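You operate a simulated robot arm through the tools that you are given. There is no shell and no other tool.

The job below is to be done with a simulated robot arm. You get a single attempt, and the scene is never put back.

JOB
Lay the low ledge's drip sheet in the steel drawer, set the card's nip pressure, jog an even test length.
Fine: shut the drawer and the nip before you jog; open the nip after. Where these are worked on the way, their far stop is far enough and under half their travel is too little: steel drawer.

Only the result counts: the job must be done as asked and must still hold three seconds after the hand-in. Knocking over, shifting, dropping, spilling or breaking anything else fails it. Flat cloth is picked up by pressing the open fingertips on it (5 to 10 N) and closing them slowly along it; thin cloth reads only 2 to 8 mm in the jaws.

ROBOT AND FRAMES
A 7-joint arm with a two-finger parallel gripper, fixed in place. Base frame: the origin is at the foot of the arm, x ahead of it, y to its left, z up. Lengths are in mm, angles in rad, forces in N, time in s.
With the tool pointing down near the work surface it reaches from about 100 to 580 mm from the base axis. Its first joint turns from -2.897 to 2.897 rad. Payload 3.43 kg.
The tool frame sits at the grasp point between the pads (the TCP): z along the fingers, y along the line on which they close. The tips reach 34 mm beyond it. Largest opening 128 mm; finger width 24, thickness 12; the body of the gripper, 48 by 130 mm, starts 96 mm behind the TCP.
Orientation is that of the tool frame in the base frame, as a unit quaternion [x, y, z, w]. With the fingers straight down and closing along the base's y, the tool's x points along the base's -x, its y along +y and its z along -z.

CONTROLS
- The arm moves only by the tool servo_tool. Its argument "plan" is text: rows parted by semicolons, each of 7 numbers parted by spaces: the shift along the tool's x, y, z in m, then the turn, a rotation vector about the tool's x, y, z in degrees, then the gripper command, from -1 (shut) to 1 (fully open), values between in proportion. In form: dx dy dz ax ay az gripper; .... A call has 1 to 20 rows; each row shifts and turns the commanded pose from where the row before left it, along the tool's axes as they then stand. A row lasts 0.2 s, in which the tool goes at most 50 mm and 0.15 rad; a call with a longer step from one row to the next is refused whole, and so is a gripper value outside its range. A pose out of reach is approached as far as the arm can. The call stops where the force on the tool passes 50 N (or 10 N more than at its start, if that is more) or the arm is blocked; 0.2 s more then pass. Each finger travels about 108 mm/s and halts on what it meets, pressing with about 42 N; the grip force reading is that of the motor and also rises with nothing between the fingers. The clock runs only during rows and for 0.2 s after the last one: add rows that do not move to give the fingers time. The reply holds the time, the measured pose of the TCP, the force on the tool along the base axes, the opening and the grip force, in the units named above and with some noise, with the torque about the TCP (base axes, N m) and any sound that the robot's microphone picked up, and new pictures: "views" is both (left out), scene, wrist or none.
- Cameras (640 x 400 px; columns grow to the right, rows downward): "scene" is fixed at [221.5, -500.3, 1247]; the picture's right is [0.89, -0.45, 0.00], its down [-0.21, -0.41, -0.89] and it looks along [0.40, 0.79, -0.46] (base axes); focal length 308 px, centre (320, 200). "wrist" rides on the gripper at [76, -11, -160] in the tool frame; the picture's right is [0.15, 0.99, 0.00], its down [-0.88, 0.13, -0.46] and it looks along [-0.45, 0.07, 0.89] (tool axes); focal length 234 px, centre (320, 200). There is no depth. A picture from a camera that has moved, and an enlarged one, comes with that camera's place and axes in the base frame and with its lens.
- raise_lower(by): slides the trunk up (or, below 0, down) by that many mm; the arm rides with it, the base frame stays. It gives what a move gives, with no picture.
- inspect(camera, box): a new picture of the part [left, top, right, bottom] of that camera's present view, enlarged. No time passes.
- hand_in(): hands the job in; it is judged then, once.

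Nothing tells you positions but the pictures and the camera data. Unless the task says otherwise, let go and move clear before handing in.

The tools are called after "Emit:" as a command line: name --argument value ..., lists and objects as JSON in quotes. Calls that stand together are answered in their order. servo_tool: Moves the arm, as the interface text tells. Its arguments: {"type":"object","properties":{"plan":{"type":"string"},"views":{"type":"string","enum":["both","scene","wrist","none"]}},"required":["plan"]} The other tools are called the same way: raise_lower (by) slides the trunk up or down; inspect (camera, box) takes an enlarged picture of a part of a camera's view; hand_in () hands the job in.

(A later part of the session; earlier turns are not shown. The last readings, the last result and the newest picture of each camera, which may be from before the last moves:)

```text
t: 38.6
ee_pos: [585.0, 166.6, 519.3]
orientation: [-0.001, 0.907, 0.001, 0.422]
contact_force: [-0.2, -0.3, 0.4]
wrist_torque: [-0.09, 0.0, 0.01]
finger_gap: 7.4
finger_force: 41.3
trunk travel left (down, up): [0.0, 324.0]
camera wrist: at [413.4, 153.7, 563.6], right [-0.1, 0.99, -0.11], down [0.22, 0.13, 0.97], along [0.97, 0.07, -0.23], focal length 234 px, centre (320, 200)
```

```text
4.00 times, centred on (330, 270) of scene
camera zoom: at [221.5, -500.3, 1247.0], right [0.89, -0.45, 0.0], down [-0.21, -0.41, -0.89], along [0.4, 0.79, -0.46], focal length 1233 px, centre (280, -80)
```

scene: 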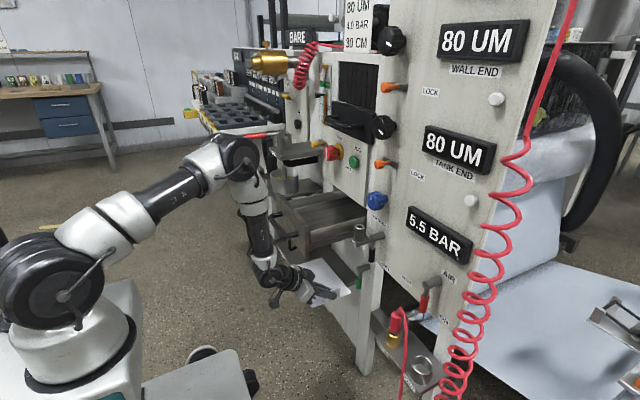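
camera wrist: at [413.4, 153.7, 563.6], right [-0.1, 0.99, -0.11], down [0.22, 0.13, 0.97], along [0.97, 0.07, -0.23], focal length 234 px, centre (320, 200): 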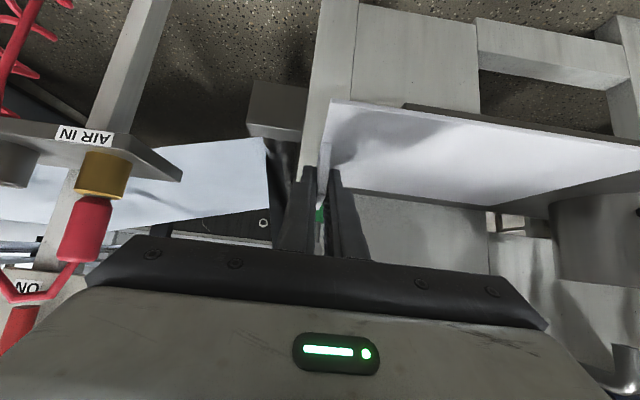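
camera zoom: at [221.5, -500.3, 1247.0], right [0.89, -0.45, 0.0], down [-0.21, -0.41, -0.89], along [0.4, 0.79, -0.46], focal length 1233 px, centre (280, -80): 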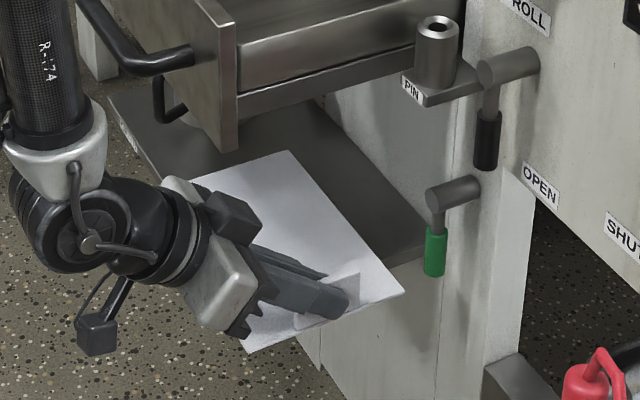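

The sheet moves rigidly with the hand (about 0.1 kg). I set it down with its tab end overhanging the ledge and release.

Emit:
servo_tool --plan "0.0038 0 0.0032 0 0 0 -1; 0.0034 0 0.0029 0 0 0 -1; 0 0 0 0 0 0 -1; 0 0 0 0 0 0 -0.85; 0 0 0 0 0 0 -0.7; 0 0 0 0 0 0 -0.5; 0 0 0 0 0 0 -0.3; 0 0 0 0 0 0 -0.3" --views "both"

Emit:
inspect --camera "scene" --box '[250, 220, 410, 320]'

```text
t: 40.4
ee_pos: [584.5, 167.9, 510.4]
orientation: [-0.001, 0.907, 0.001, 0.422]
contact_force: [-0.2, 0.3, -0.2]
wrist_torque: [-0.03, 0.01, 0.01]
finger_gap: 44.9
finger_force: 0.0
trunk travel left (down, up): [0.0, 324.0]
camera wrist: at [413.3, 155.0, 554.4], right [-0.09, 0.99, -0.11], down [0.22, 0.13, 0.97], along [0.97, 0.07, -0.23], focal length 234 px, centre (320, 200)
```

scene: 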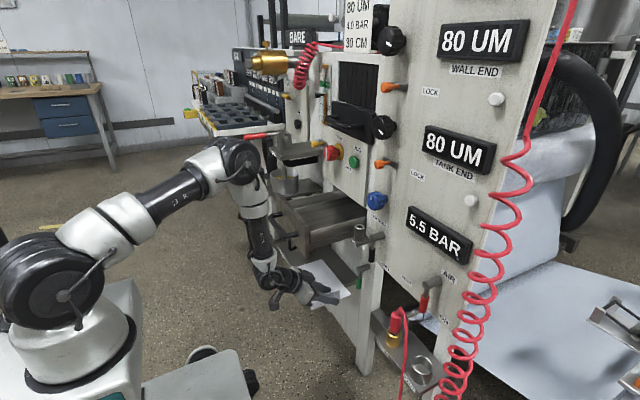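
wrist: 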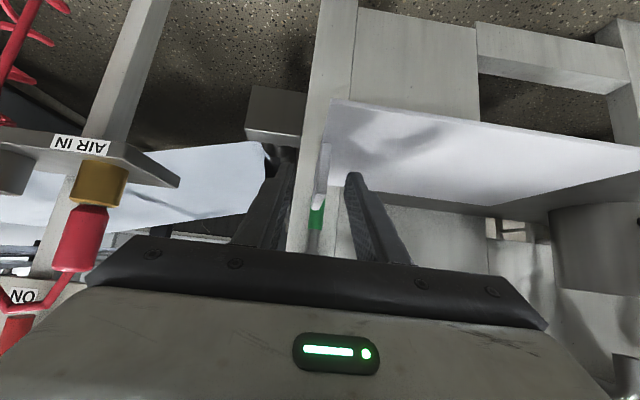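

```text
4.00 times, centred on (330, 270) of scene
camera zoom: at [221.5, -500.3, 1247.0], right [0.89, -0.45, 0.0], down [-0.21, -0.41, -0.89], along [0.4, 0.79, -0.46], focal length 1233 px, centre (280, -80)
```

zoom: 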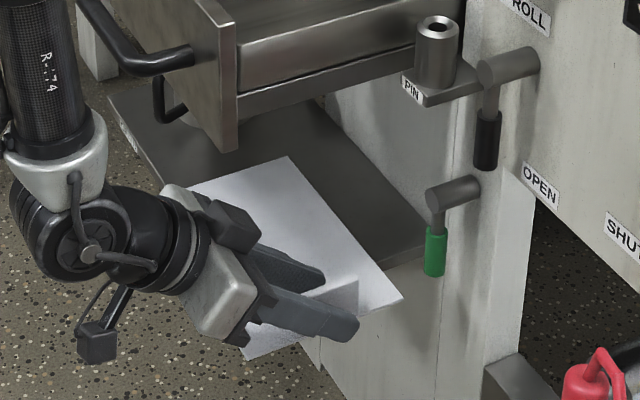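

The sheet rests steadily with the tab at about (598, 167). Next I back off, then go back to the drawer handle to open it to its far stop.

Emit:
servo_tool --plan "0 0 -0.0333 0 0 0 -0.3; 0 0 -0.0333 0 0 0 -0.3; 0 0 -0.0333 0 0 0 -0.3; 0.0274 0 -0.0327 0 0 0 -0.3; 0.0274 0 -0.0327 0 0 0 -0.3; 0.0274 0 -0.0327 0 0 0 -1; -0.0294 0.0223 -0.0214 0 0 0 -1; -0.0294 0.0223 -0.0214 0 0 0 -1; -0.0294 0.0223 -0.0214 0 0 0 -1; -0.0294 0.0223 -0.0214 0 0 0 -1; -0.0294 0.0223 -0.0214 0 0 0 -1; -0.0294 0.0223 -0.0214 0 0 0 -1; -0.0294 0.0223 -0.0214 0 0 0 -1; 0 0 0 0 7.3 0 -1; 0 0 0 0 0 0 -1; 0 0 0 0 0 0 -1" --views "both"

Emit:
inspect --camera "wrist" --box '[200, 60, 440, 210]'

Emit:
inspect --camera "scene" --box '[250, 220, 410, 320]'

```text
t: 43.8
ee_pos: [399.4, 323.8, 829.4]
orientation: [0.0, 0.932, 0.001, 0.362]
contact_force: [-0.4, 0.3, 0.7]
wrist_torque: [0.01, -0.03, -0.02]
finger_gap: 0.1
finger_force: 32.6
trunk travel left (down, up): [0.0, 324.0]
camera wrist: at [235.9, 311.5, 894.9], right [-0.11, 0.99, -0.1], down [0.34, 0.13, 0.93], along [0.93, 0.07, -0.35], focal length 234 px, centre (320, 200)
```

scene: 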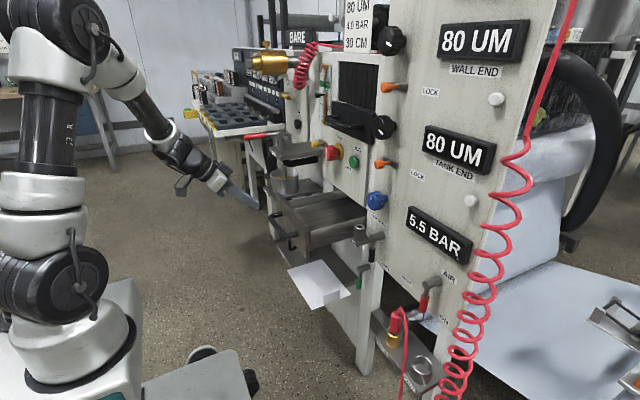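
wrist: 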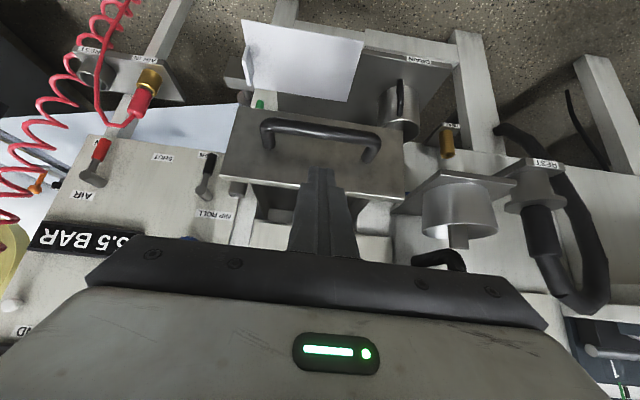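

```text
2.67 times, centred on (320, 135) of wrist
camera zoom: at [235.9, 311.5, 894.9], right [-0.11, 0.99, -0.1], down [0.34, 0.13, 0.93], along [0.93, 0.07, -0.35], focal length 624 px, centre (320, 373)
```

zoom: 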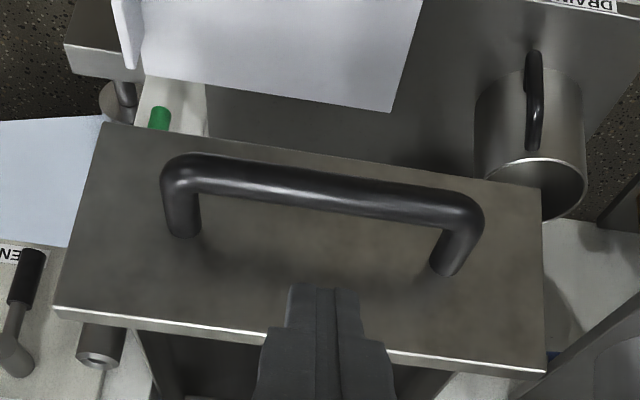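

```text
4.00 times, centred on (330, 270) of scene
camera zoom: at [221.5, -500.3, 1247.0], right [0.89, -0.45, 0.0], down [-0.21, -0.41, -0.89], along [0.4, 0.79, -0.46], focal length 1233 px, centre (280, -80)
```

zoom: 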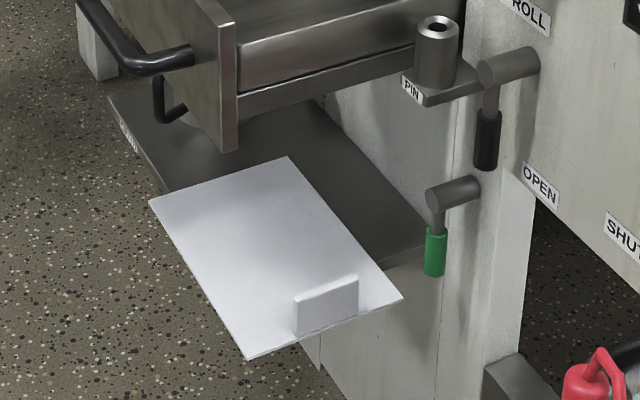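

The sheet is stable. I hook the handle again in the same way and pull to the far stop.

Emit:
servo_tool --plan "-0.0007 0 0.0205 0 0 0 -1; -0.0007 0 0.0205 0 0 0 -1; -0.0007 0 0.0205 0 0 0 -1; -0.0007 0 0.0205 0 0 0 -1; -0.0007 0 0.0205 0 0 0 -1; -0.0007 0 0.0205 0 0 0 -1; 0 0 0 0 0 0 -1; 0.00737 0 -0.00676 0 0 0 -1; 0.00737 0 -0.00676 0 0 0 -1; 0.00737 0 -0.00676 0 0 0 -1; 0.00737 0 -0.00676 0 0 0 -1; 0.00737 0 -0.00676 0 0 0 -1; 0.00737 0 -0.00676 0 0 0 -1; 0 0 0 0 0 0 -1" --views "both"

```text
t: 46.8
ee_pos: [423.2, 323.3, 741.0]
orientation: [0.0, 0.932, 0.0, 0.363]
contact_force: [3.0, 0.4, 7.2]
wrist_torque: [0.0, -0.1, -0.01]
finger_gap: 0.3
finger_force: 33.7
trunk travel left (down, up): [0.0, 324.0]
camera wrist: at [259.3, 310.7, 806.7], right [-0.11, 0.99, -0.1], down [0.34, 0.13, 0.93], along [0.93, 0.07, -0.35], focal length 234 px, centre (320, 200)
```

scene: 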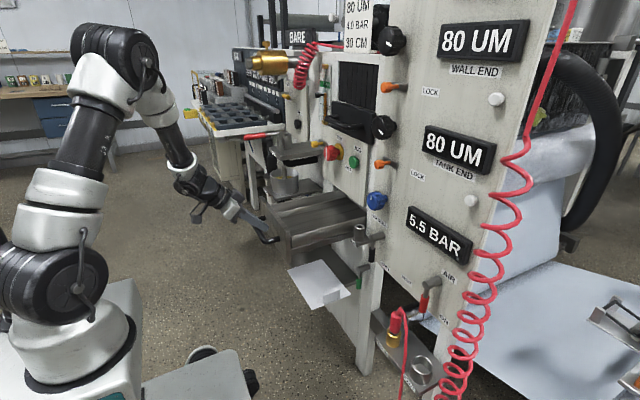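
wrist: 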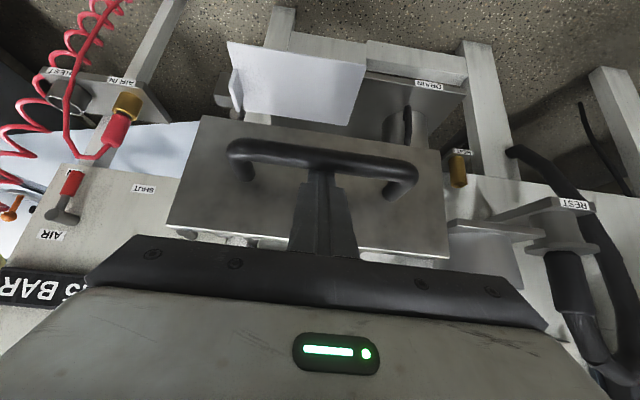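

Emit:
inspect --camera "scene" --box '[250, 170, 410, 270]'

Emit:
servo_tool --plan "0.00737 0 -0.00676 0 0 0 -1; 0.00737 0 -0.00676 0 0 0 -1; 0.00737 0 -0.00676 0 0 0 -1; 0 0 0 0 0 0 -1" --views "scene"

Emit:
inspect --camera "scene" --box '[250, 170, 410, 270]'

```text
4.00 times, centred on (330, 220) of scene
camera zoom: at [221.5, -500.3, 1247.0], right [0.89, -0.45, 0.0], down [-0.21, -0.41, -0.89], along [0.4, 0.79, -0.46], focal length 1233 px, centre (280, 120)
```

zoom: 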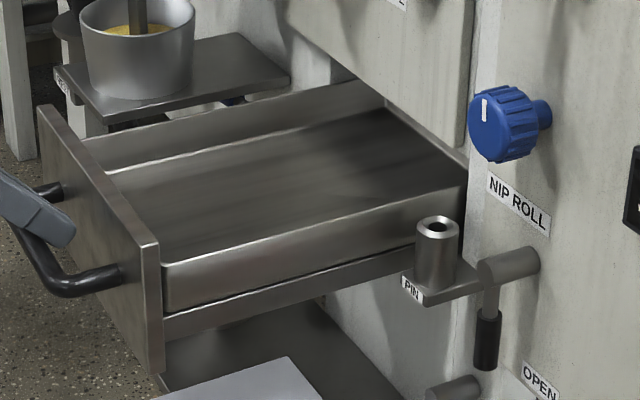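

```text
t: 47.8
ee_pos: [392.4, 322.2, 739.6]
orientation: [-0.001, 0.932, 0.001, 0.363]
contact_force: [4.2, 0.5, 7.7]
wrist_torque: [0.03, -0.11, 0.01]
finger_gap: 0.1
finger_force: 32.7
trunk travel left (down, up): [0.0, 324.0]
```

scene: 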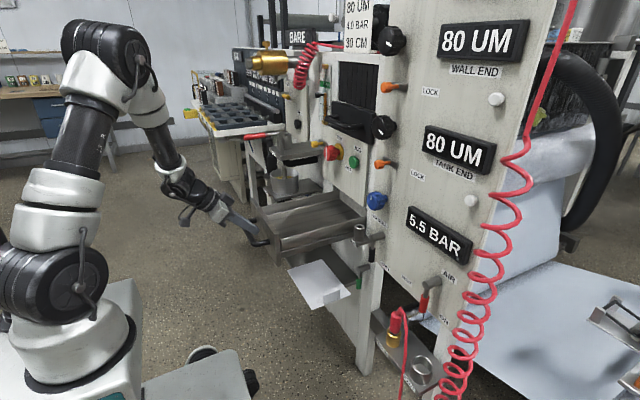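

```text
4.00 times, centred on (330, 220) of scene
camera zoom: at [221.5, -500.3, 1247.0], right [0.89, -0.45, 0.0], down [-0.21, -0.41, -0.89], along [0.4, 0.79, -0.46], focal length 1233 px, centre (280, 120)
```

zoom: 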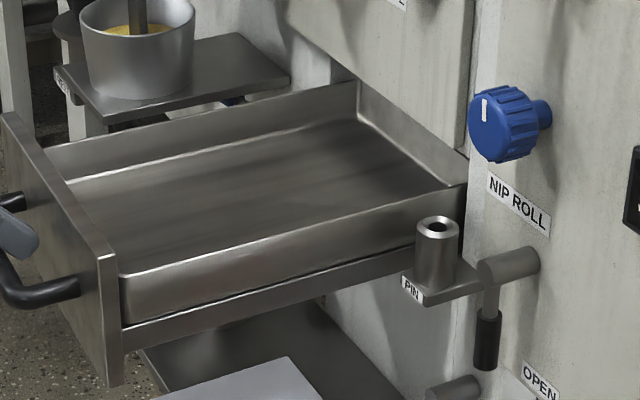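

The whole drawer box is now visible with its back wall: it is out by about 300 mm, and its inside is about 275 × 210 mm, so the sheet fits lengthwise. I unhook, move to free space and turn the tool to point towards +y, 70° down.

Emit:
servo_tool --plan "0 0 -0.03 0 0 0 -1; 0 0 -0.03 0 0 0 -1; 0 0 -0.03 0 0 0 -1; 0 0 -0.03 0 0 0 -1; -0.0115 -0.0374 0.0063 0 0 0 -1; -0.0115 -0.0374 0.0063 0 0 0 -1; -0.0115 -0.0374 0.0063 0 0 0 -1; -0.0115 -0.0374 0.0063 0 0 0 -1; -0.0115 -0.0374 0.0063 0 0 0 0.5; -0.0115 -0.0374 0.0063 0 0 0 0.5; -0.0115 -0.0374 0.0063 0 0 0 0.5; 0 0 0 0 7.5 0 0.5; 0 0 0 0 7.5 0 0.5; 0 0 0 0 7.5 0 0.5; 0 0 0 0 0 0 0.5" --views "both"

Emit:
inspect --camera "scene" --box '[200, 160, 440, 310]'

Emit:
inspect --camera "scene" --box '[300, 270, 360, 307]'

```text
t: 51.0
ee_pos: [426.9, 72.2, 863.8]
orientation: [0.007, 0.973, -0.013, 0.232]
contact_force: [-0.2, -0.3, -0.5]
wrist_torque: [0.0, 0.0, -0.02]
finger_gap: 95.9
finger_force: 0.1
out of reach, approached as far as the arm can: row 8, 9, 10, 12, 13
trunk travel left (down, up): [0.0, 324.0]
camera wrist: at [286.7, 64.1, 971.2], right [-0.11, 0.99, -0.09], down [0.58, 0.14, 0.8], along [0.8, 0.04, -0.59], focal length 234 px, centre (320, 200)
```

scene: 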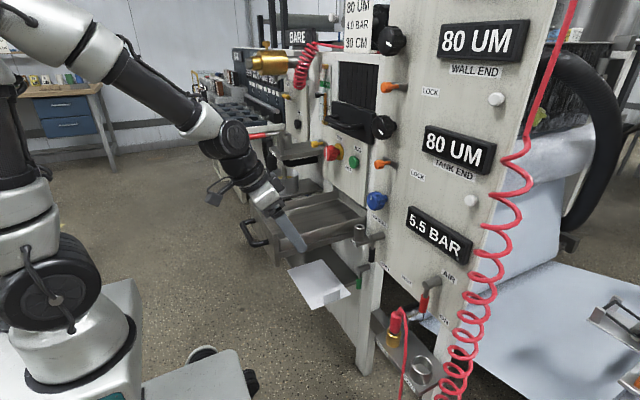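
wrist: 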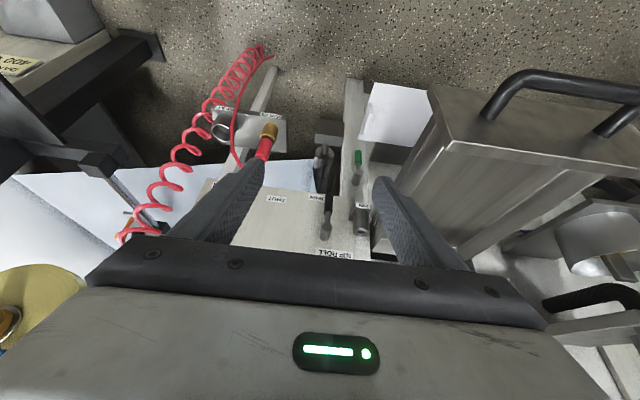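

```text
2.67 times, centred on (320, 235) of scene
camera zoom: at [221.5, -500.3, 1247.0], right [0.89, -0.45, 0.0], down [-0.21, -0.41, -0.89], along [0.4, 0.79, -0.46], focal length 822 px, centre (320, 107)
```

zoom: 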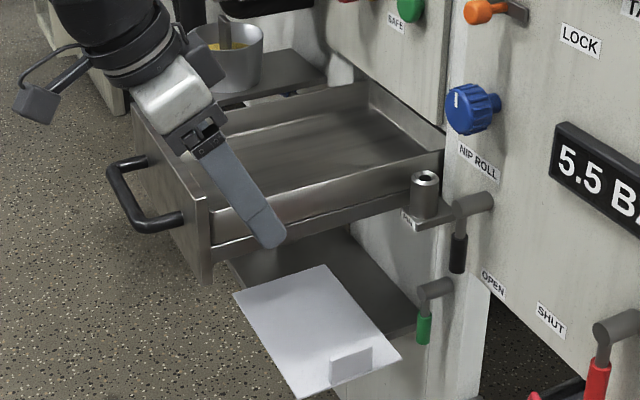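

```text
10.67 times, centred on (330, 288) of scene
camera zoom: at [221.5, -500.3, 1247.0], right [0.89, -0.45, 0.0], down [-0.21, -0.41, -0.89], along [0.4, 0.79, -0.46], focal length 3287 px, centre (213, -744)
```

zoom: 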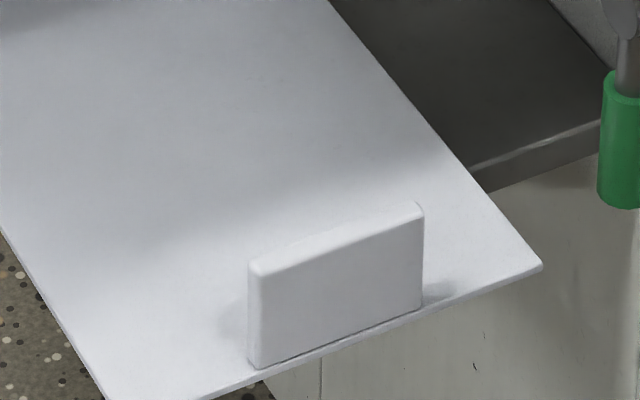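

The tool got near its minimum radius there, so I move further out and down to a freer spot, correct the pitch to 70°, then start the yaw towards +y.

Emit:
servo_tool --plan "-0.0093 -0.006 0.0361 0 0 0 0.5; -0.0093 -0.006 0.0361 0 0 0 0.5; -0.0093 -0.006 0.0361 0 0 0 0.5; -0.0093 -0.006 0.0361 0 0 0 0.5; -0.0093 -0.006 0.0361 0 0 0 0.5; 0 0 0 0 6.8 0 0.5; 0 0 0 0 0 0 0.5" --views "scene"

```text
t: 52.6
ee_pos: [549.1, 37.4, 725.0]
orientation: [0.008, 0.985, -0.014, 0.173]
contact_force: [0.0, 0.0, -0.3]
wrist_torque: [0.01, 0.02, 0.01]
finger_gap: 95.8
finger_force: 0.1
trunk travel left (down, up): [0.0, 324.0]
```

scene: 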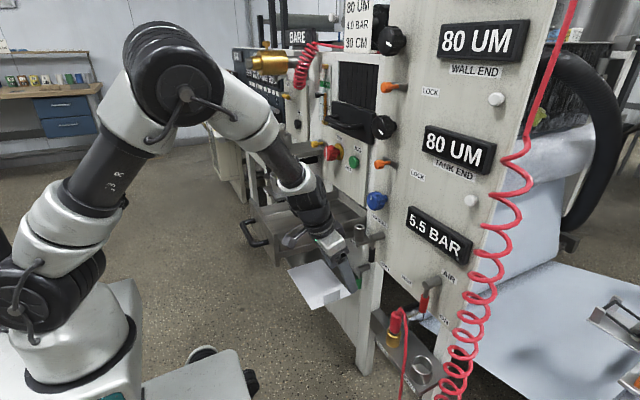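

Emit:
servo_tool --plan "0 0 0 -2.9 0 -7.99 0.5; 0 0 0 -2.9 0 -7.99 0.5; 0 0 0 -2.9 0 -7.99 0.5; 0 0 0 -2.9 0 -7.99 0.5; 0 0 0 -2.9 0 -7.99 0.5; 0 0 0 0 0 0 0.5" --views "scene"

```text
t: 54.0
ee_pos: [549.8, 34.6, 724.6]
orientation: [-0.351, 0.922, 0.05, 0.158]
contact_force: [1.4, 0.2, 0.6]
wrist_torque: [-0.03, 0.02, 0.0]
finger_gap: 95.8
finger_force: 0.2
trunk travel left (down, up): [0.0, 324.0]
```

scene: 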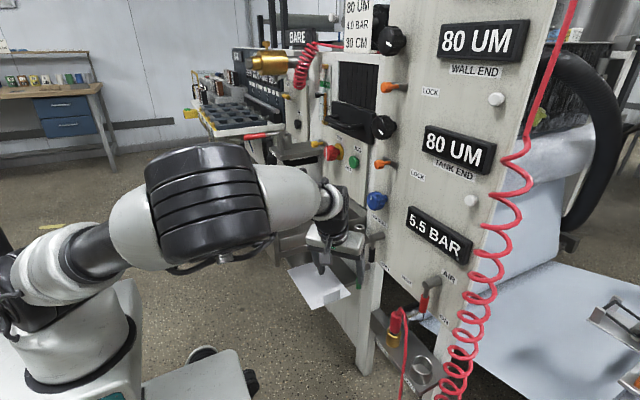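

Emit:
servo_tool --plan "0 0 0 -2.9 0 -7.99 0.5; 0 0 0 -2.9 0 -7.99 0.5; 0 0 0 -2.9 0 -7.99 0.5; 0 0 0 -2.9 0 -7.99 0.5; 0 0 0 -2.9 0 -7.99 0.5; 0 0 0 -1.7 0 -4.7 0.5; 0 0 0 0 0 0 0.5" --views "both"

```text
t: 55.6
ee_pos: [483.0, 51.1, 723.0]
orientation: [-0.437, 0.884, 0.066, 0.151]
contact_force: [0.5, -0.5, -0.3]
wrist_torque: [0.01, 0.03, 0.03]
finger_gap: 95.9
finger_force: 0.0
out of reach, approached as far as the arm can: row 1, 2, 3, 4, 5, 6
trunk travel left (down, up): [0.0, 324.0]
camera wrist: at [414.3, -53.6, 847.4], right [-0.87, 0.49, -0.06], down [0.31, 0.63, 0.72], along [0.39, 0.6, -0.7], focal length 234 px, centre (320, 200)
```

scene: 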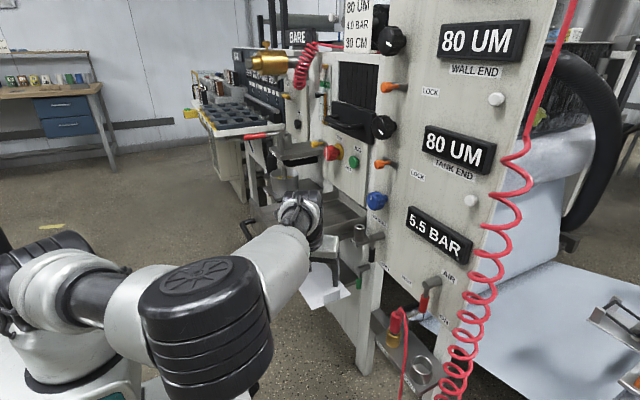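
wrist: 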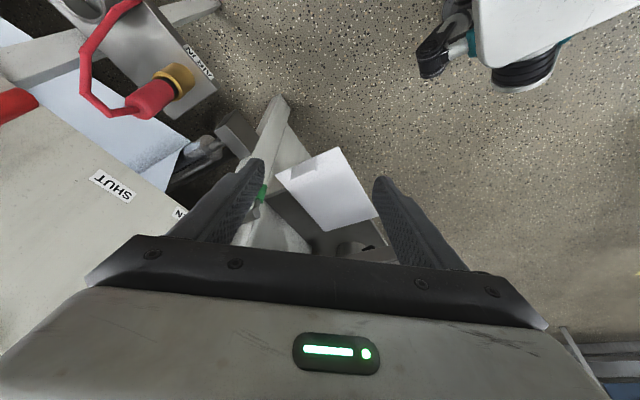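

Yaw in that direction runs into joint limits (heading stuck near 50°). The gripper is symmetric, so I go the other way round: tool vertical, yaw to -90°, and check how it goes.

Emit:
servo_tool --plan "0 0 0 0 8 0 0.5; 0 0 0 0 8 0 0.5; 0 0 0 0 3 0 0.5; 0 0 0 0 0 8.5 0.5; 0 0 0 0 0 8.5 0.5; 0 0 0 0 0 8.5 0.5; 0 0 0 0 0 8.5 0.5; 0 0 0 0 0 8.5 0.5; 0 0 0 0 0 8.5 0.5; 0 0 0 0 0 0 0.5" --views "scene"

```text
t: 57.8
ee_pos: [471.2, 58.6, 722.4]
orientation: [-0.037, 0.998, 0.038, 0.043]
contact_force: [-0.1, -0.7, -0.3]
wrist_torque: [0.01, 0.01, 0.0]
finger_gap: 96.0
finger_force: 0.1
out of reach, approached as far as the arm can: row 1
trunk travel left (down, up): [0.0, 324.0]
```

scene: 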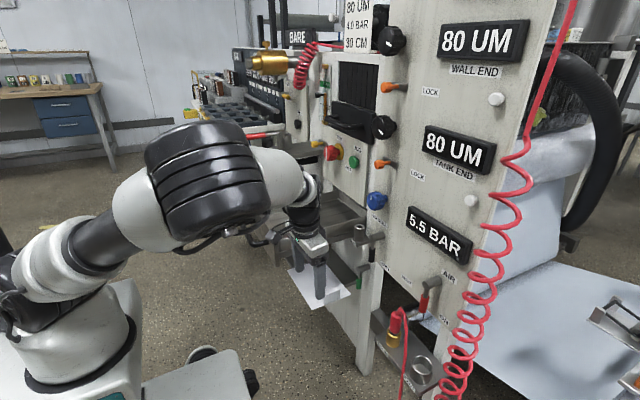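

Emit:
servo_tool --plan "0 0 0 4.2 5.1 0 0.5; 0 0 0 0 0 8.5 0.5; 0 0 0 0 0 8.5 0.5; 0 0 0 0 0 8.5 0.5; 0 0 0 0 0 8.5 0.5; 0 0 0 0 0 8.5 0.5; 0 0 0 0 0 8.5 0.5; 0 0 0 0 0 8.5 0.5; 0 0 0 0 0 8.5 0.5; 0 0 0 0 0 8.5 0.5; 0 0 0 0 0 8.5 0.5; 0 0 0 0 0 8.5 0.5; 0 0 0 0 0 0 0.5" --views "both"

```text
t: 60.6
ee_pos: [471.6, 59.1, 721.9]
orientation: [0.703, 0.711, -0.001, 0.0]
contact_force: [1.2, 0.3, 0.6]
wrist_torque: [-0.02, -0.01, 0.02]
finger_gap: 96.2
finger_force: 0.1
trunk travel left (down, up): [0.0, 324.0]
camera wrist: at [459.4, 132.2, 880.3], right [0.99, 0.16, 0.0], down [0.14, -0.88, 0.46], along [0.07, -0.45, -0.89], focal length 234 px, centre (320, 200)
```

scene: 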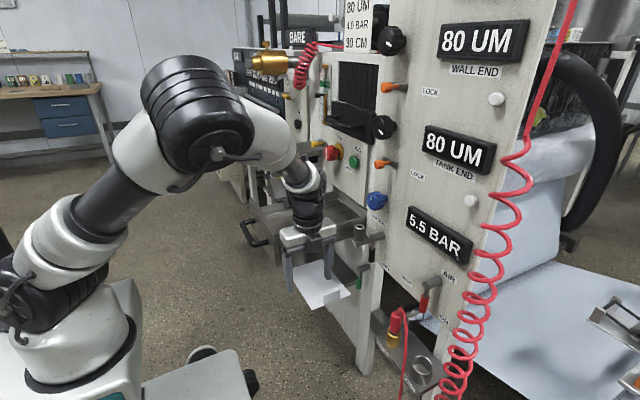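
wrist: 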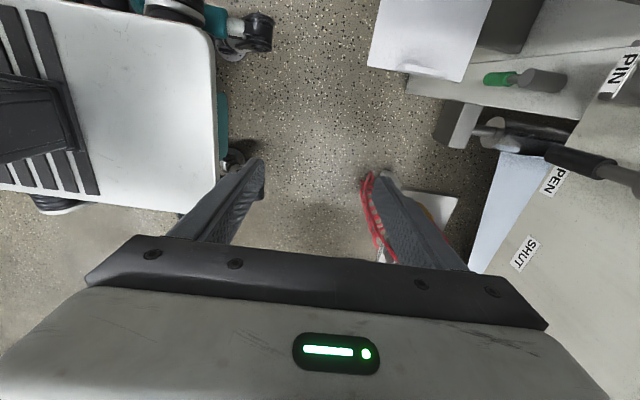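

Yaw -90° works well. Before gripping, I test that a further rotation (needed later to lay the sheet) is reachable too.

Emit:
servo_tool --plan "0 0 0 0 0 8.5 0.5; 0 0 0 0 0 8.5 0.5; 0 0 0 0 0 8.5 0.5; 0 0 0 0 0 8.5 0.5; 0 0 0 0 0 8.5 0.5; 0 0 0 0 0 8.5 0.5; 0 0 0 0 0 8.5 0.5; 0 0 0 0 0 8.5 0.5; 0 0 0 0 0 8.5 0.5; 0 0 0 0 0 8.5 0.5; 0 0 0 0 0 8.5 0.5; 0 0 0 0 0 8.5 0.5; 0 0 0 0 0 8.5 0.5; 0 0 0 0 0 0 0.5" --views "scene"

```text
t: 63.6
ee_pos: [471.1, 58.6, 721.3]
orientation: [0.985, -0.173, 0.0, 0.001]
contact_force: [0.1, 0.6, -0.5]
wrist_torque: [0.04, 0.0, 0.01]
finger_gap: 95.9
finger_force: 0.2
trunk travel left (down, up): [0.0, 324.0]
```

scene: 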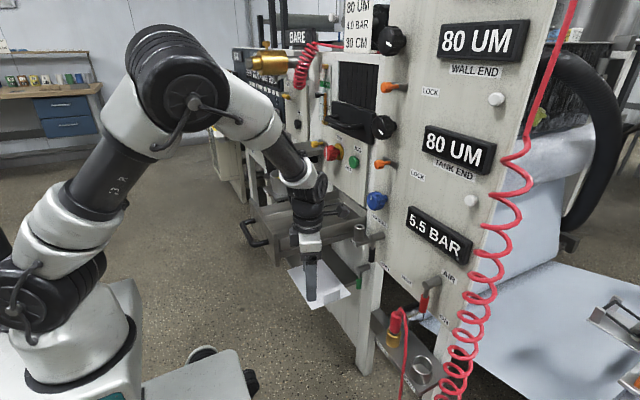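

That is reachable as well. I turn back to -90°, tilt 20° so the tool points to +y, and then approach the tab.

Emit:
servo_tool --plan "0 0 0 0 0 -8.5 0.6; 0 0 0 0 0 -8.5 0.6; 0 0 0 0 0 -8.5 0.6; 0 0 0 0 0 -8.5 0.6; 0 0 0 0 0 -8.5 0.6; 0 0 0 0 0 -8.5 0.6; 0 0 0 0 0 -8.5 0.6; 0 0 0 0 0 -8.5 0.6; 0 0 0 0 0 -8.5 0.6; 0 0 0 0 0 -8.5 0.6; 0 0 0 0 0 -8.5 0.6; 0 0 0 0 0 -8.5 0.6; 0 0 0 0 0 -8.5 0.6; 0 0 0 0 7 0 0.6; 0 0 0 0 7 0 0.6; 0 0 0 0 6 0 0.6; 0 0 0 0 0 0 0.6" --views "both"

```text
t: 67.2
ee_pos: [471.9, 57.5, 722.1]
orientation: [0.692, 0.701, 0.121, -0.124]
contact_force: [-0.4, 0.5, 0.7]
wrist_torque: [-0.02, 0.0, 0.01]
finger_gap: 102.4
finger_force: 0.1
trunk travel left (down, up): [0.0, 324.0]
camera wrist: at [459.8, 73.0, 896.6], right [0.99, 0.15, 0.05], down [0.14, -0.98, 0.13], along [0.07, -0.12, -0.99], focal length 234 px, centre (320, 200)
```

scene: 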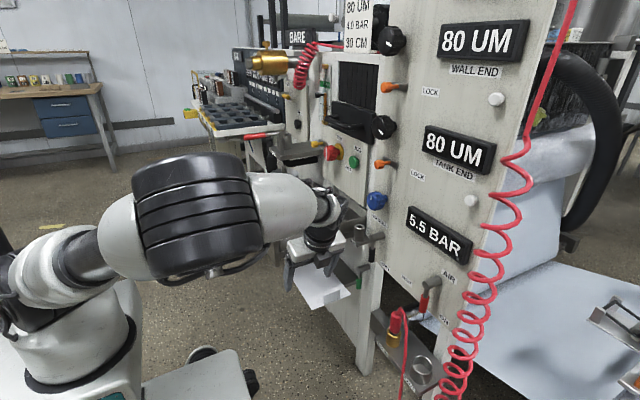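
wrist: 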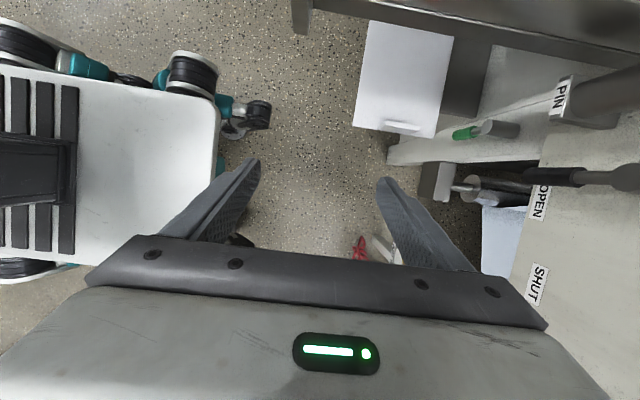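

Emit:
inspect --camera "wrist" --box '[340, 10, 480, 97]'

Emit:
inspect --camera "wrist" --box '[340, 90, 480, 177]'

```text
4.57 times, centred on (410, 54) of wrist
camera zoom: at [459.8, 73.0, 896.6], right [0.99, 0.15, 0.05], down [0.14, -0.98, 0.13], along [0.07, -0.12, -0.99], focal length 1070 px, centre (-91, 870)
```

zoom: 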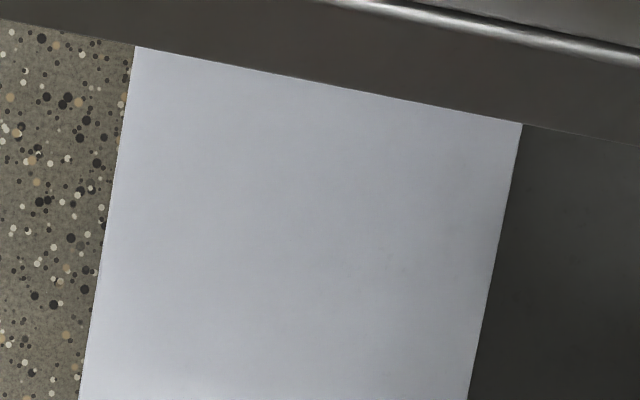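

```text
4.57 times, centred on (410, 134) of wrist
camera zoom: at [459.8, 73.0, 896.6], right [0.99, 0.15, 0.05], down [0.14, -0.98, 0.13], along [0.07, -0.12, -0.99], focal length 1070 px, centre (-91, 504)
```

zoom: 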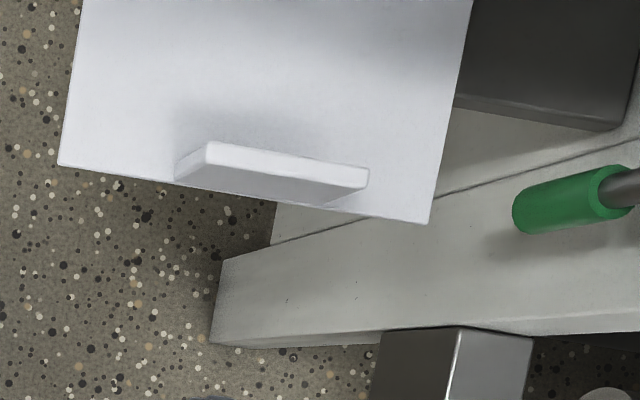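

Emit:
inspect --camera "scene" --box '[260, 160, 420, 260]'

Emit:
inspect --camera "scene" --box '[230, 150, 470, 300]'

```text
4.00 times, centred on (340, 210) of scene
camera zoom: at [221.5, -500.3, 1247.0], right [0.89, -0.45, 0.0], down [-0.21, -0.41, -0.89], along [0.4, 0.79, -0.46], focal length 1233 px, centre (240, 160)
```

zoom: 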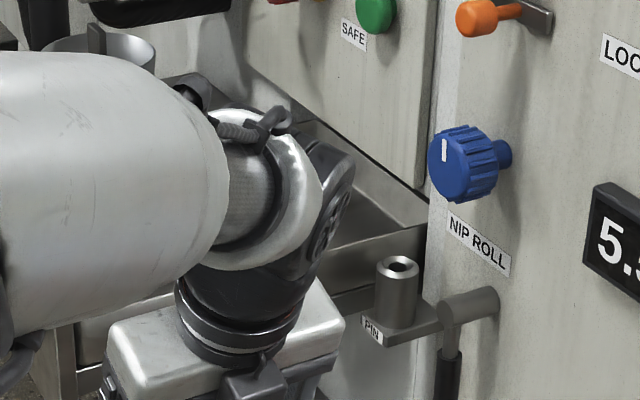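

```text
2.67 times, centred on (350, 225) of scene
camera zoom: at [221.5, -500.3, 1247.0], right [0.89, -0.45, 0.0], down [-0.21, -0.41, -0.89], along [0.4, 0.79, -0.46], focal length 822 px, centre (240, 133)
```

zoom: 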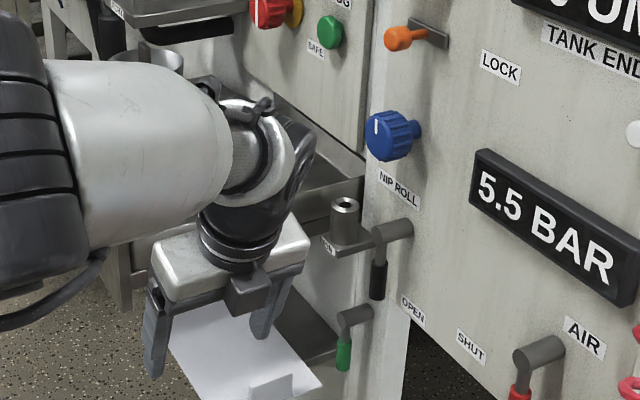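

The wrist housing would come too close to the PIN shelf and nip lever in this posture. A plain vertical grip across the tab's thickness is simpler, if the tab is about 30 mm further out from under the drawer. I turn back to the standard orientation and will shift the sheet once more.

Emit:
servo_tool --plan "0 0 0 0 -7 0 0; 0 0 0 0 -7 0 0; 0 0 0 0 -6 0 0; 0 0 0 0 0 -8.5 0; 0 0 0 0 0 -8.5 0; 0 0 0 0 0 -8.5 0; 0 0 0 0 0 -8.5 0; 0 0 0 0 0 -8.5 0; 0 0 0 0 0 -8.5 0; 0 0 0 0 0 -8.5 0; 0 0 0 0 0 -8.5 0; 0 0 0 0 0 -8.5 0; 0 0 0 0 0 -8.5 0; 0 0 0 0 0 -5 0; -0.0093 0.0143 0.034 0 0 0 0; -0.0093 0.0143 0.034 0 0 0 0; -0.0093 0.0143 0.034 0 0 0 0; 0 0 0 0 0 0 0" --views "both"

```text
t: 71.0
ee_pos: [499.3, 100.2, 619.8]
orientation: [-0.005, 1.0, -0.001, 0.0]
contact_force: [0.3, -0.5, 0.4]
wrist_torque: [0.0, 0.02, 0.0]
finger_gap: 63.9
finger_force: 0.0
trunk travel left (down, up): [0.0, 324.0]
camera wrist: at [422.7, 86.5, 778.6], right [-0.16, 0.99, 0.0], down [0.88, 0.14, 0.45], along [0.45, 0.07, -0.89], focal length 234 px, centre (320, 200)
```

scene: 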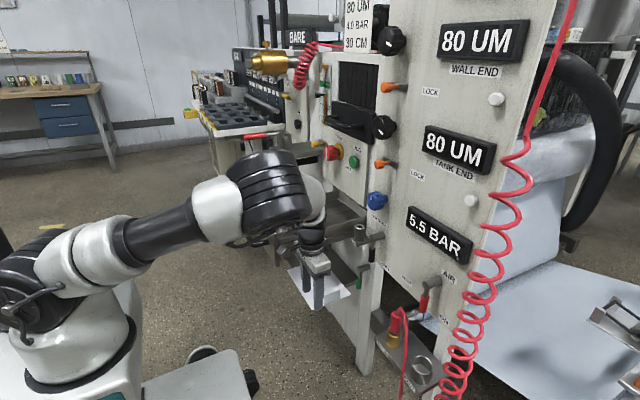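
wrist: 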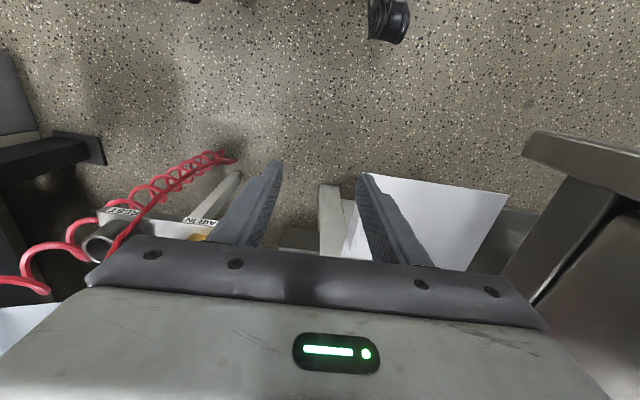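

Emit:
servo_tool --plan "-0.02 0 0 0 0 0 -0.2; -0.02 0 0 0 0 0 -0.2; 0 0 0 0 -8.5 0 -0.2; 0 0 0 0 -8.5 0 -0.2; 0 0 0 0 -8.5 0 -0.2; 0 0 0 0 -8.5 0 -0.2; 0 0 0 0 -8.5 0 -0.2; 0 0 0 0 -8.5 0 -0.2; 0 0 0 0 -8.5 0 -0.2; 0 0 0 0 -2.5 0 -0.2; 0 0 0 0 0 0 -0.2" --views "both"

```text
t: 73.4
ee_pos: [539.1, 101.4, 619.6]
orientation: [-0.006, 0.857, 0.004, 0.515]
contact_force: [0.1, 0.4, 0.6]
wrist_torque: [-0.01, -0.01, 0.02]
finger_gap: 51.3
finger_force: 0.1
trunk travel left (down, up): [0.0, 324.0]
camera wrist: at [362.1, 86.4, 626.5], right [-0.08, 0.99, -0.13], down [0.01, 0.13, 0.99], along [1.0, 0.08, -0.02], focal length 234 px, centre (320, 200)
```

scene: 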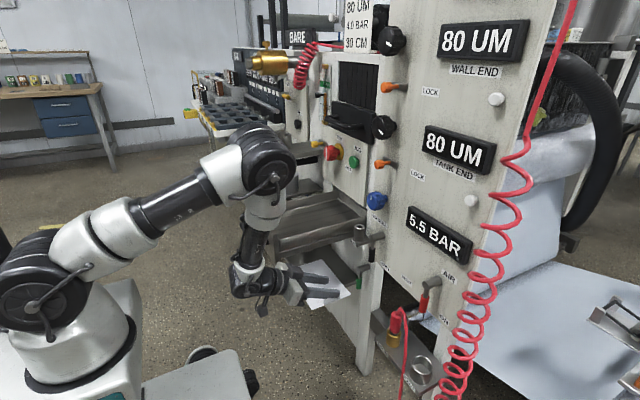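
wrist: 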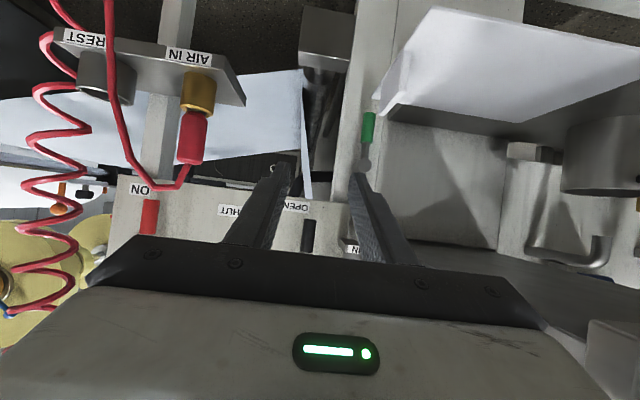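

Emit:
servo_tool --plan "0.0278 0.0222 0.0121 0 0 0 -0.2; 0.0278 0.0222 0.0121 0 0 0 -0.2; 0.0278 0.0222 0.0121 0 0 0 -0.2; 0 0 0 0 0 0 -0.2" --views "both"

Emit:
inspect --camera "wrist" --box '[240, 80, 400, 180]'

Emit:
inspect --camera "scene" --box '[220, 200, 380, 300]'

```text
t: 74.4
ee_pos: [529.0, 169.1, 527.4]
orientation: [-0.005, 0.857, 0.002, 0.515]
contact_force: [-0.4, 0.1, -0.4]
wrist_torque: [0.0, 0.0, -0.01]
finger_gap: 51.1
finger_force: 0.0
trunk travel left (down, up): [0.0, 324.0]
camera wrist: at [351.8, 154.2, 534.9], right [-0.08, 0.99, -0.13], down [0.01, 0.13, 0.99], along [1.0, 0.08, -0.02], focal length 234 px, centre (320, 200)
```

scene: 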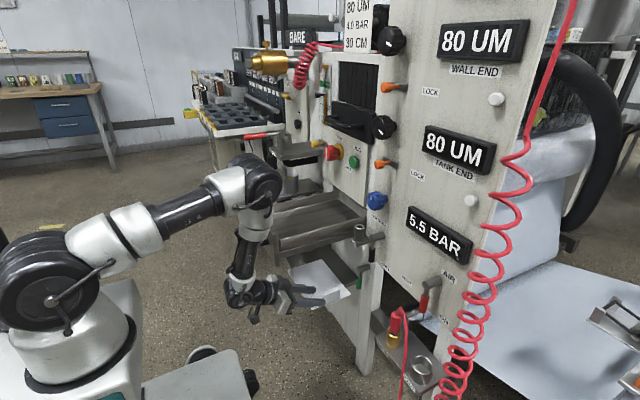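
wrist: 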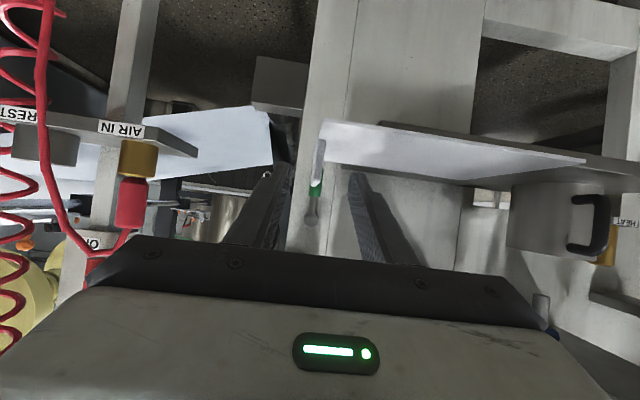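

```text
4.00 times, centred on (320, 130) of wrist
camera zoom: at [351.8, 154.2, 534.9], right [-0.08, 0.99, -0.13], down [0.01, 0.13, 0.99], along [1.0, 0.08, -0.02], focal length 937 px, centre (320, 480)
```

zoom: 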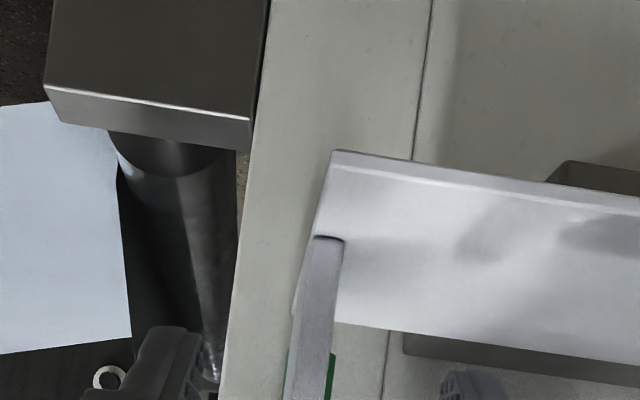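

```text
4.00 times, centred on (300, 250) of scene
camera zoom: at [221.5, -500.3, 1247.0], right [0.89, -0.45, 0.0], down [-0.21, -0.41, -0.89], along [0.4, 0.79, -0.46], focal length 1233 px, centre (400, 0)
```

zoom: 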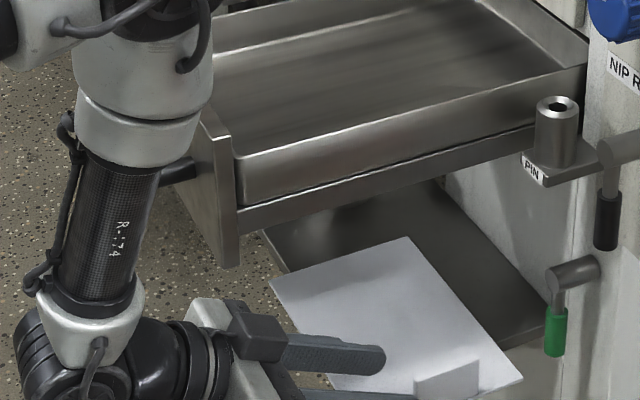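

The tab lies between the finger planes. Because the forearm gets close to the drawer front if I go too far, I grip only the tab's near end (TCP x≈562).

Emit:
servo_tool --plan "0.0023 0 0.0137 0 0 0 -0.2; 0.0023 0 0.0137 0 0 0 -0.2; 0.0023 0 0.0137 0 0 0 -0.2; 0 0 0 0 0 0 -0.2" --views "both"

Emit:
inspect --camera "wrist" --box '[240, 90, 400, 190]'

Emit:
inspect --camera "scene" --box '[220, 200, 380, 300]'

```text
t: 75.4
ee_pos: [563.1, 169.9, 503.5]
orientation: [-0.006, 0.857, 0.003, 0.515]
contact_force: [0.2, 0.0, 0.1]
wrist_torque: [0.05, 0.0, -0.01]
finger_gap: 51.0
finger_force: 0.0
trunk travel left (down, up): [0.0, 324.0]
camera wrist: at [386.1, 154.7, 510.8], right [-0.08, 0.99, -0.13], down [0.01, 0.13, 0.99], along [1.0, 0.08, -0.02], focal length 234 px, centre (320, 200)
```

scene: 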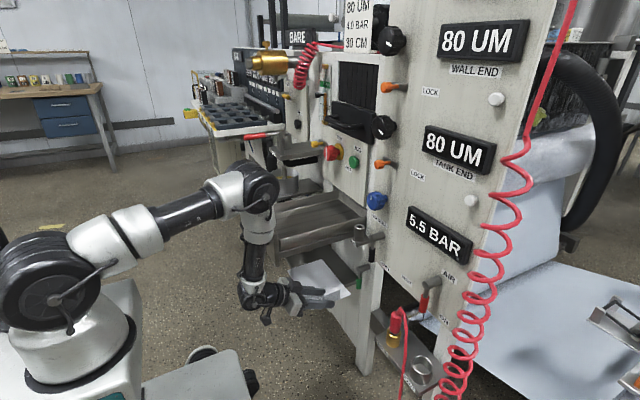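
wrist: 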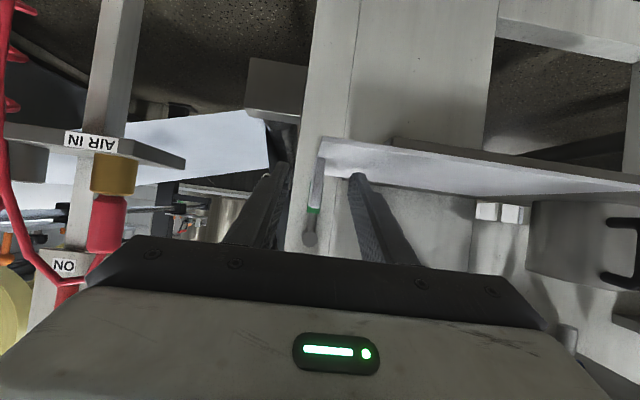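

```text
4.00 times, centred on (320, 140) of wrist
camera zoom: at [386.1, 154.7, 510.8], right [-0.08, 0.99, -0.13], down [0.01, 0.13, 0.99], along [1.0, 0.08, -0.02], focal length 937 px, centre (320, 440)
```

zoom: 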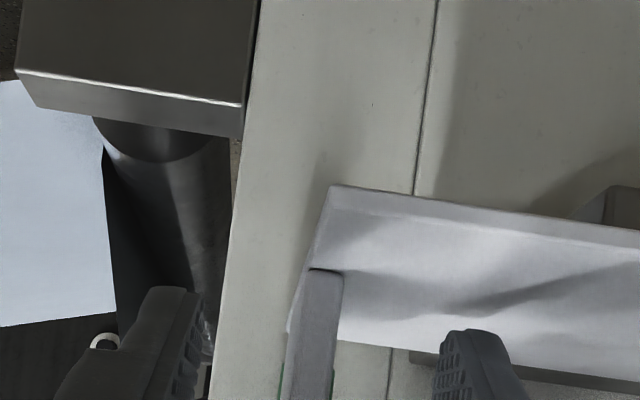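

```text
4.00 times, centred on (300, 250) of scene
camera zoom: at [221.5, -500.3, 1247.0], right [0.89, -0.45, 0.0], down [-0.21, -0.41, -0.89], along [0.4, 0.79, -0.46], focal length 1233 px, centre (400, 0)
```

zoom: 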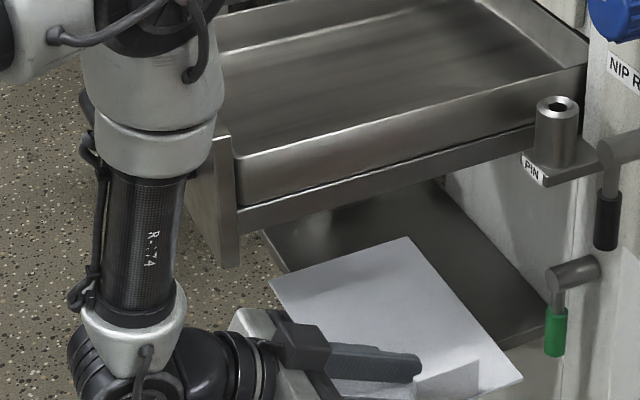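

Emit:
servo_tool --plan "0 -0.001 0 0 0 0 -0.4; 0 0 0 0 0 0 -0.6; 0 0 0 0 0 0 -0.75; 0 0 0 0 0 0 -0.9; 0 0 0 0 0 0 -1; 0 0 0 0 0 0 -1; 0 0 0 0 0 0 -1" --views "none"

Emit:
inspect --camera "scene" --box '[250, 220, 370, 295]'

```text
t: 77.0
ee_pos: [562.2, 168.3, 503.8]
orientation: [-0.006, 0.857, 0.003, 0.515]
contact_force: [0.0, -0.4, 0.4]
wrist_torque: [0.05, 0.02, -0.05]
finger_gap: 6.8
finger_force: 40.7
trunk travel left (down, up): [0.0, 324.0]
```

```text
5.33 times, centred on (310, 258) of scene
camera zoom: at [221.5, -500.3, 1247.0], right [0.89, -0.45, 0.0], down [-0.21, -0.41, -0.89], along [0.4, 0.79, -0.46], focal length 1644 px, centre (373, -107)
```

zoom: 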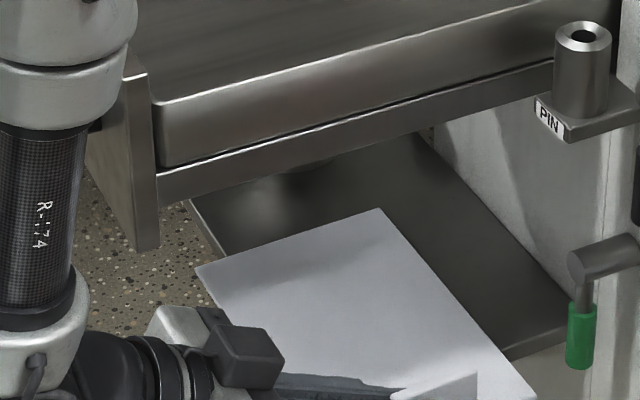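

Emit:
servo_tool --plan "-0.0106 0 -0.0056 0 0 0 -1; 0 -0.0165 0 0 0 0 -1; 0 -0.0165 0 0 0 0 -1; 0.0053 0 0.0028 0 0 0 -1; 0.005 0 0.0027 0 0 0 -1; 0 0 0 0 0 0 -1; 0 0 0 0 0 0 -0.85; 0 0 0 0 0 0 -0.7; 0 0 0 0 0 0 -0.5; 0 0 0 0 0 0 -0.3; 0 0 0 0 0 0 -0.3" --views "both"

Emit:
inspect --camera "scene" --box '[250, 220, 410, 320]'

```text
t: 79.4
ee_pos: [564.7, 134.6, 504.0]
orientation: [-0.006, 0.857, 0.003, 0.515]
contact_force: [-0.7, 0.4, 0.1]
wrist_torque: [0.06, 0.02, -0.04]
finger_gap: 44.9
finger_force: 0.0
trunk travel left (down, up): [0.0, 324.0]
camera wrist: at [387.4, 120.0, 511.1], right [-0.08, 0.99, -0.13], down [0.01, 0.13, 0.99], along [1.0, 0.08, -0.02], focal length 234 px, centre (320, 200)
```

scene: 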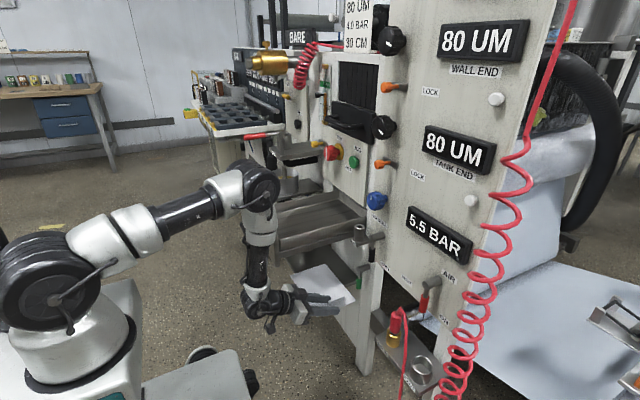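
wrist: 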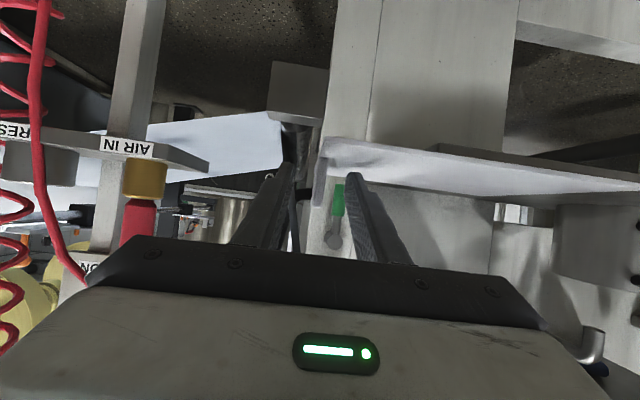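

```text
4.00 times, centred on (330, 270) of scene
camera zoom: at [221.5, -500.3, 1247.0], right [0.89, -0.45, 0.0], down [-0.21, -0.41, -0.89], along [0.4, 0.79, -0.46], focal length 1233 px, centre (280, -80)
```

zoom: 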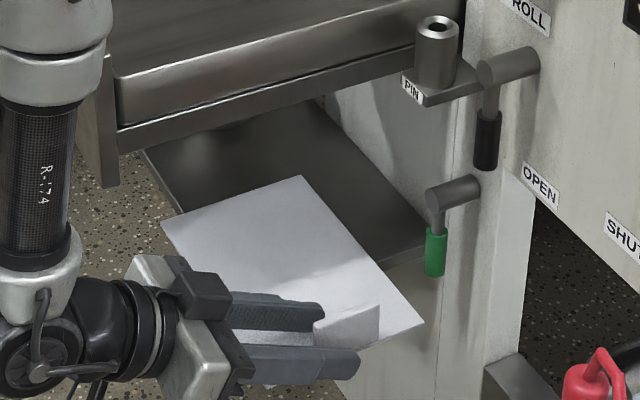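

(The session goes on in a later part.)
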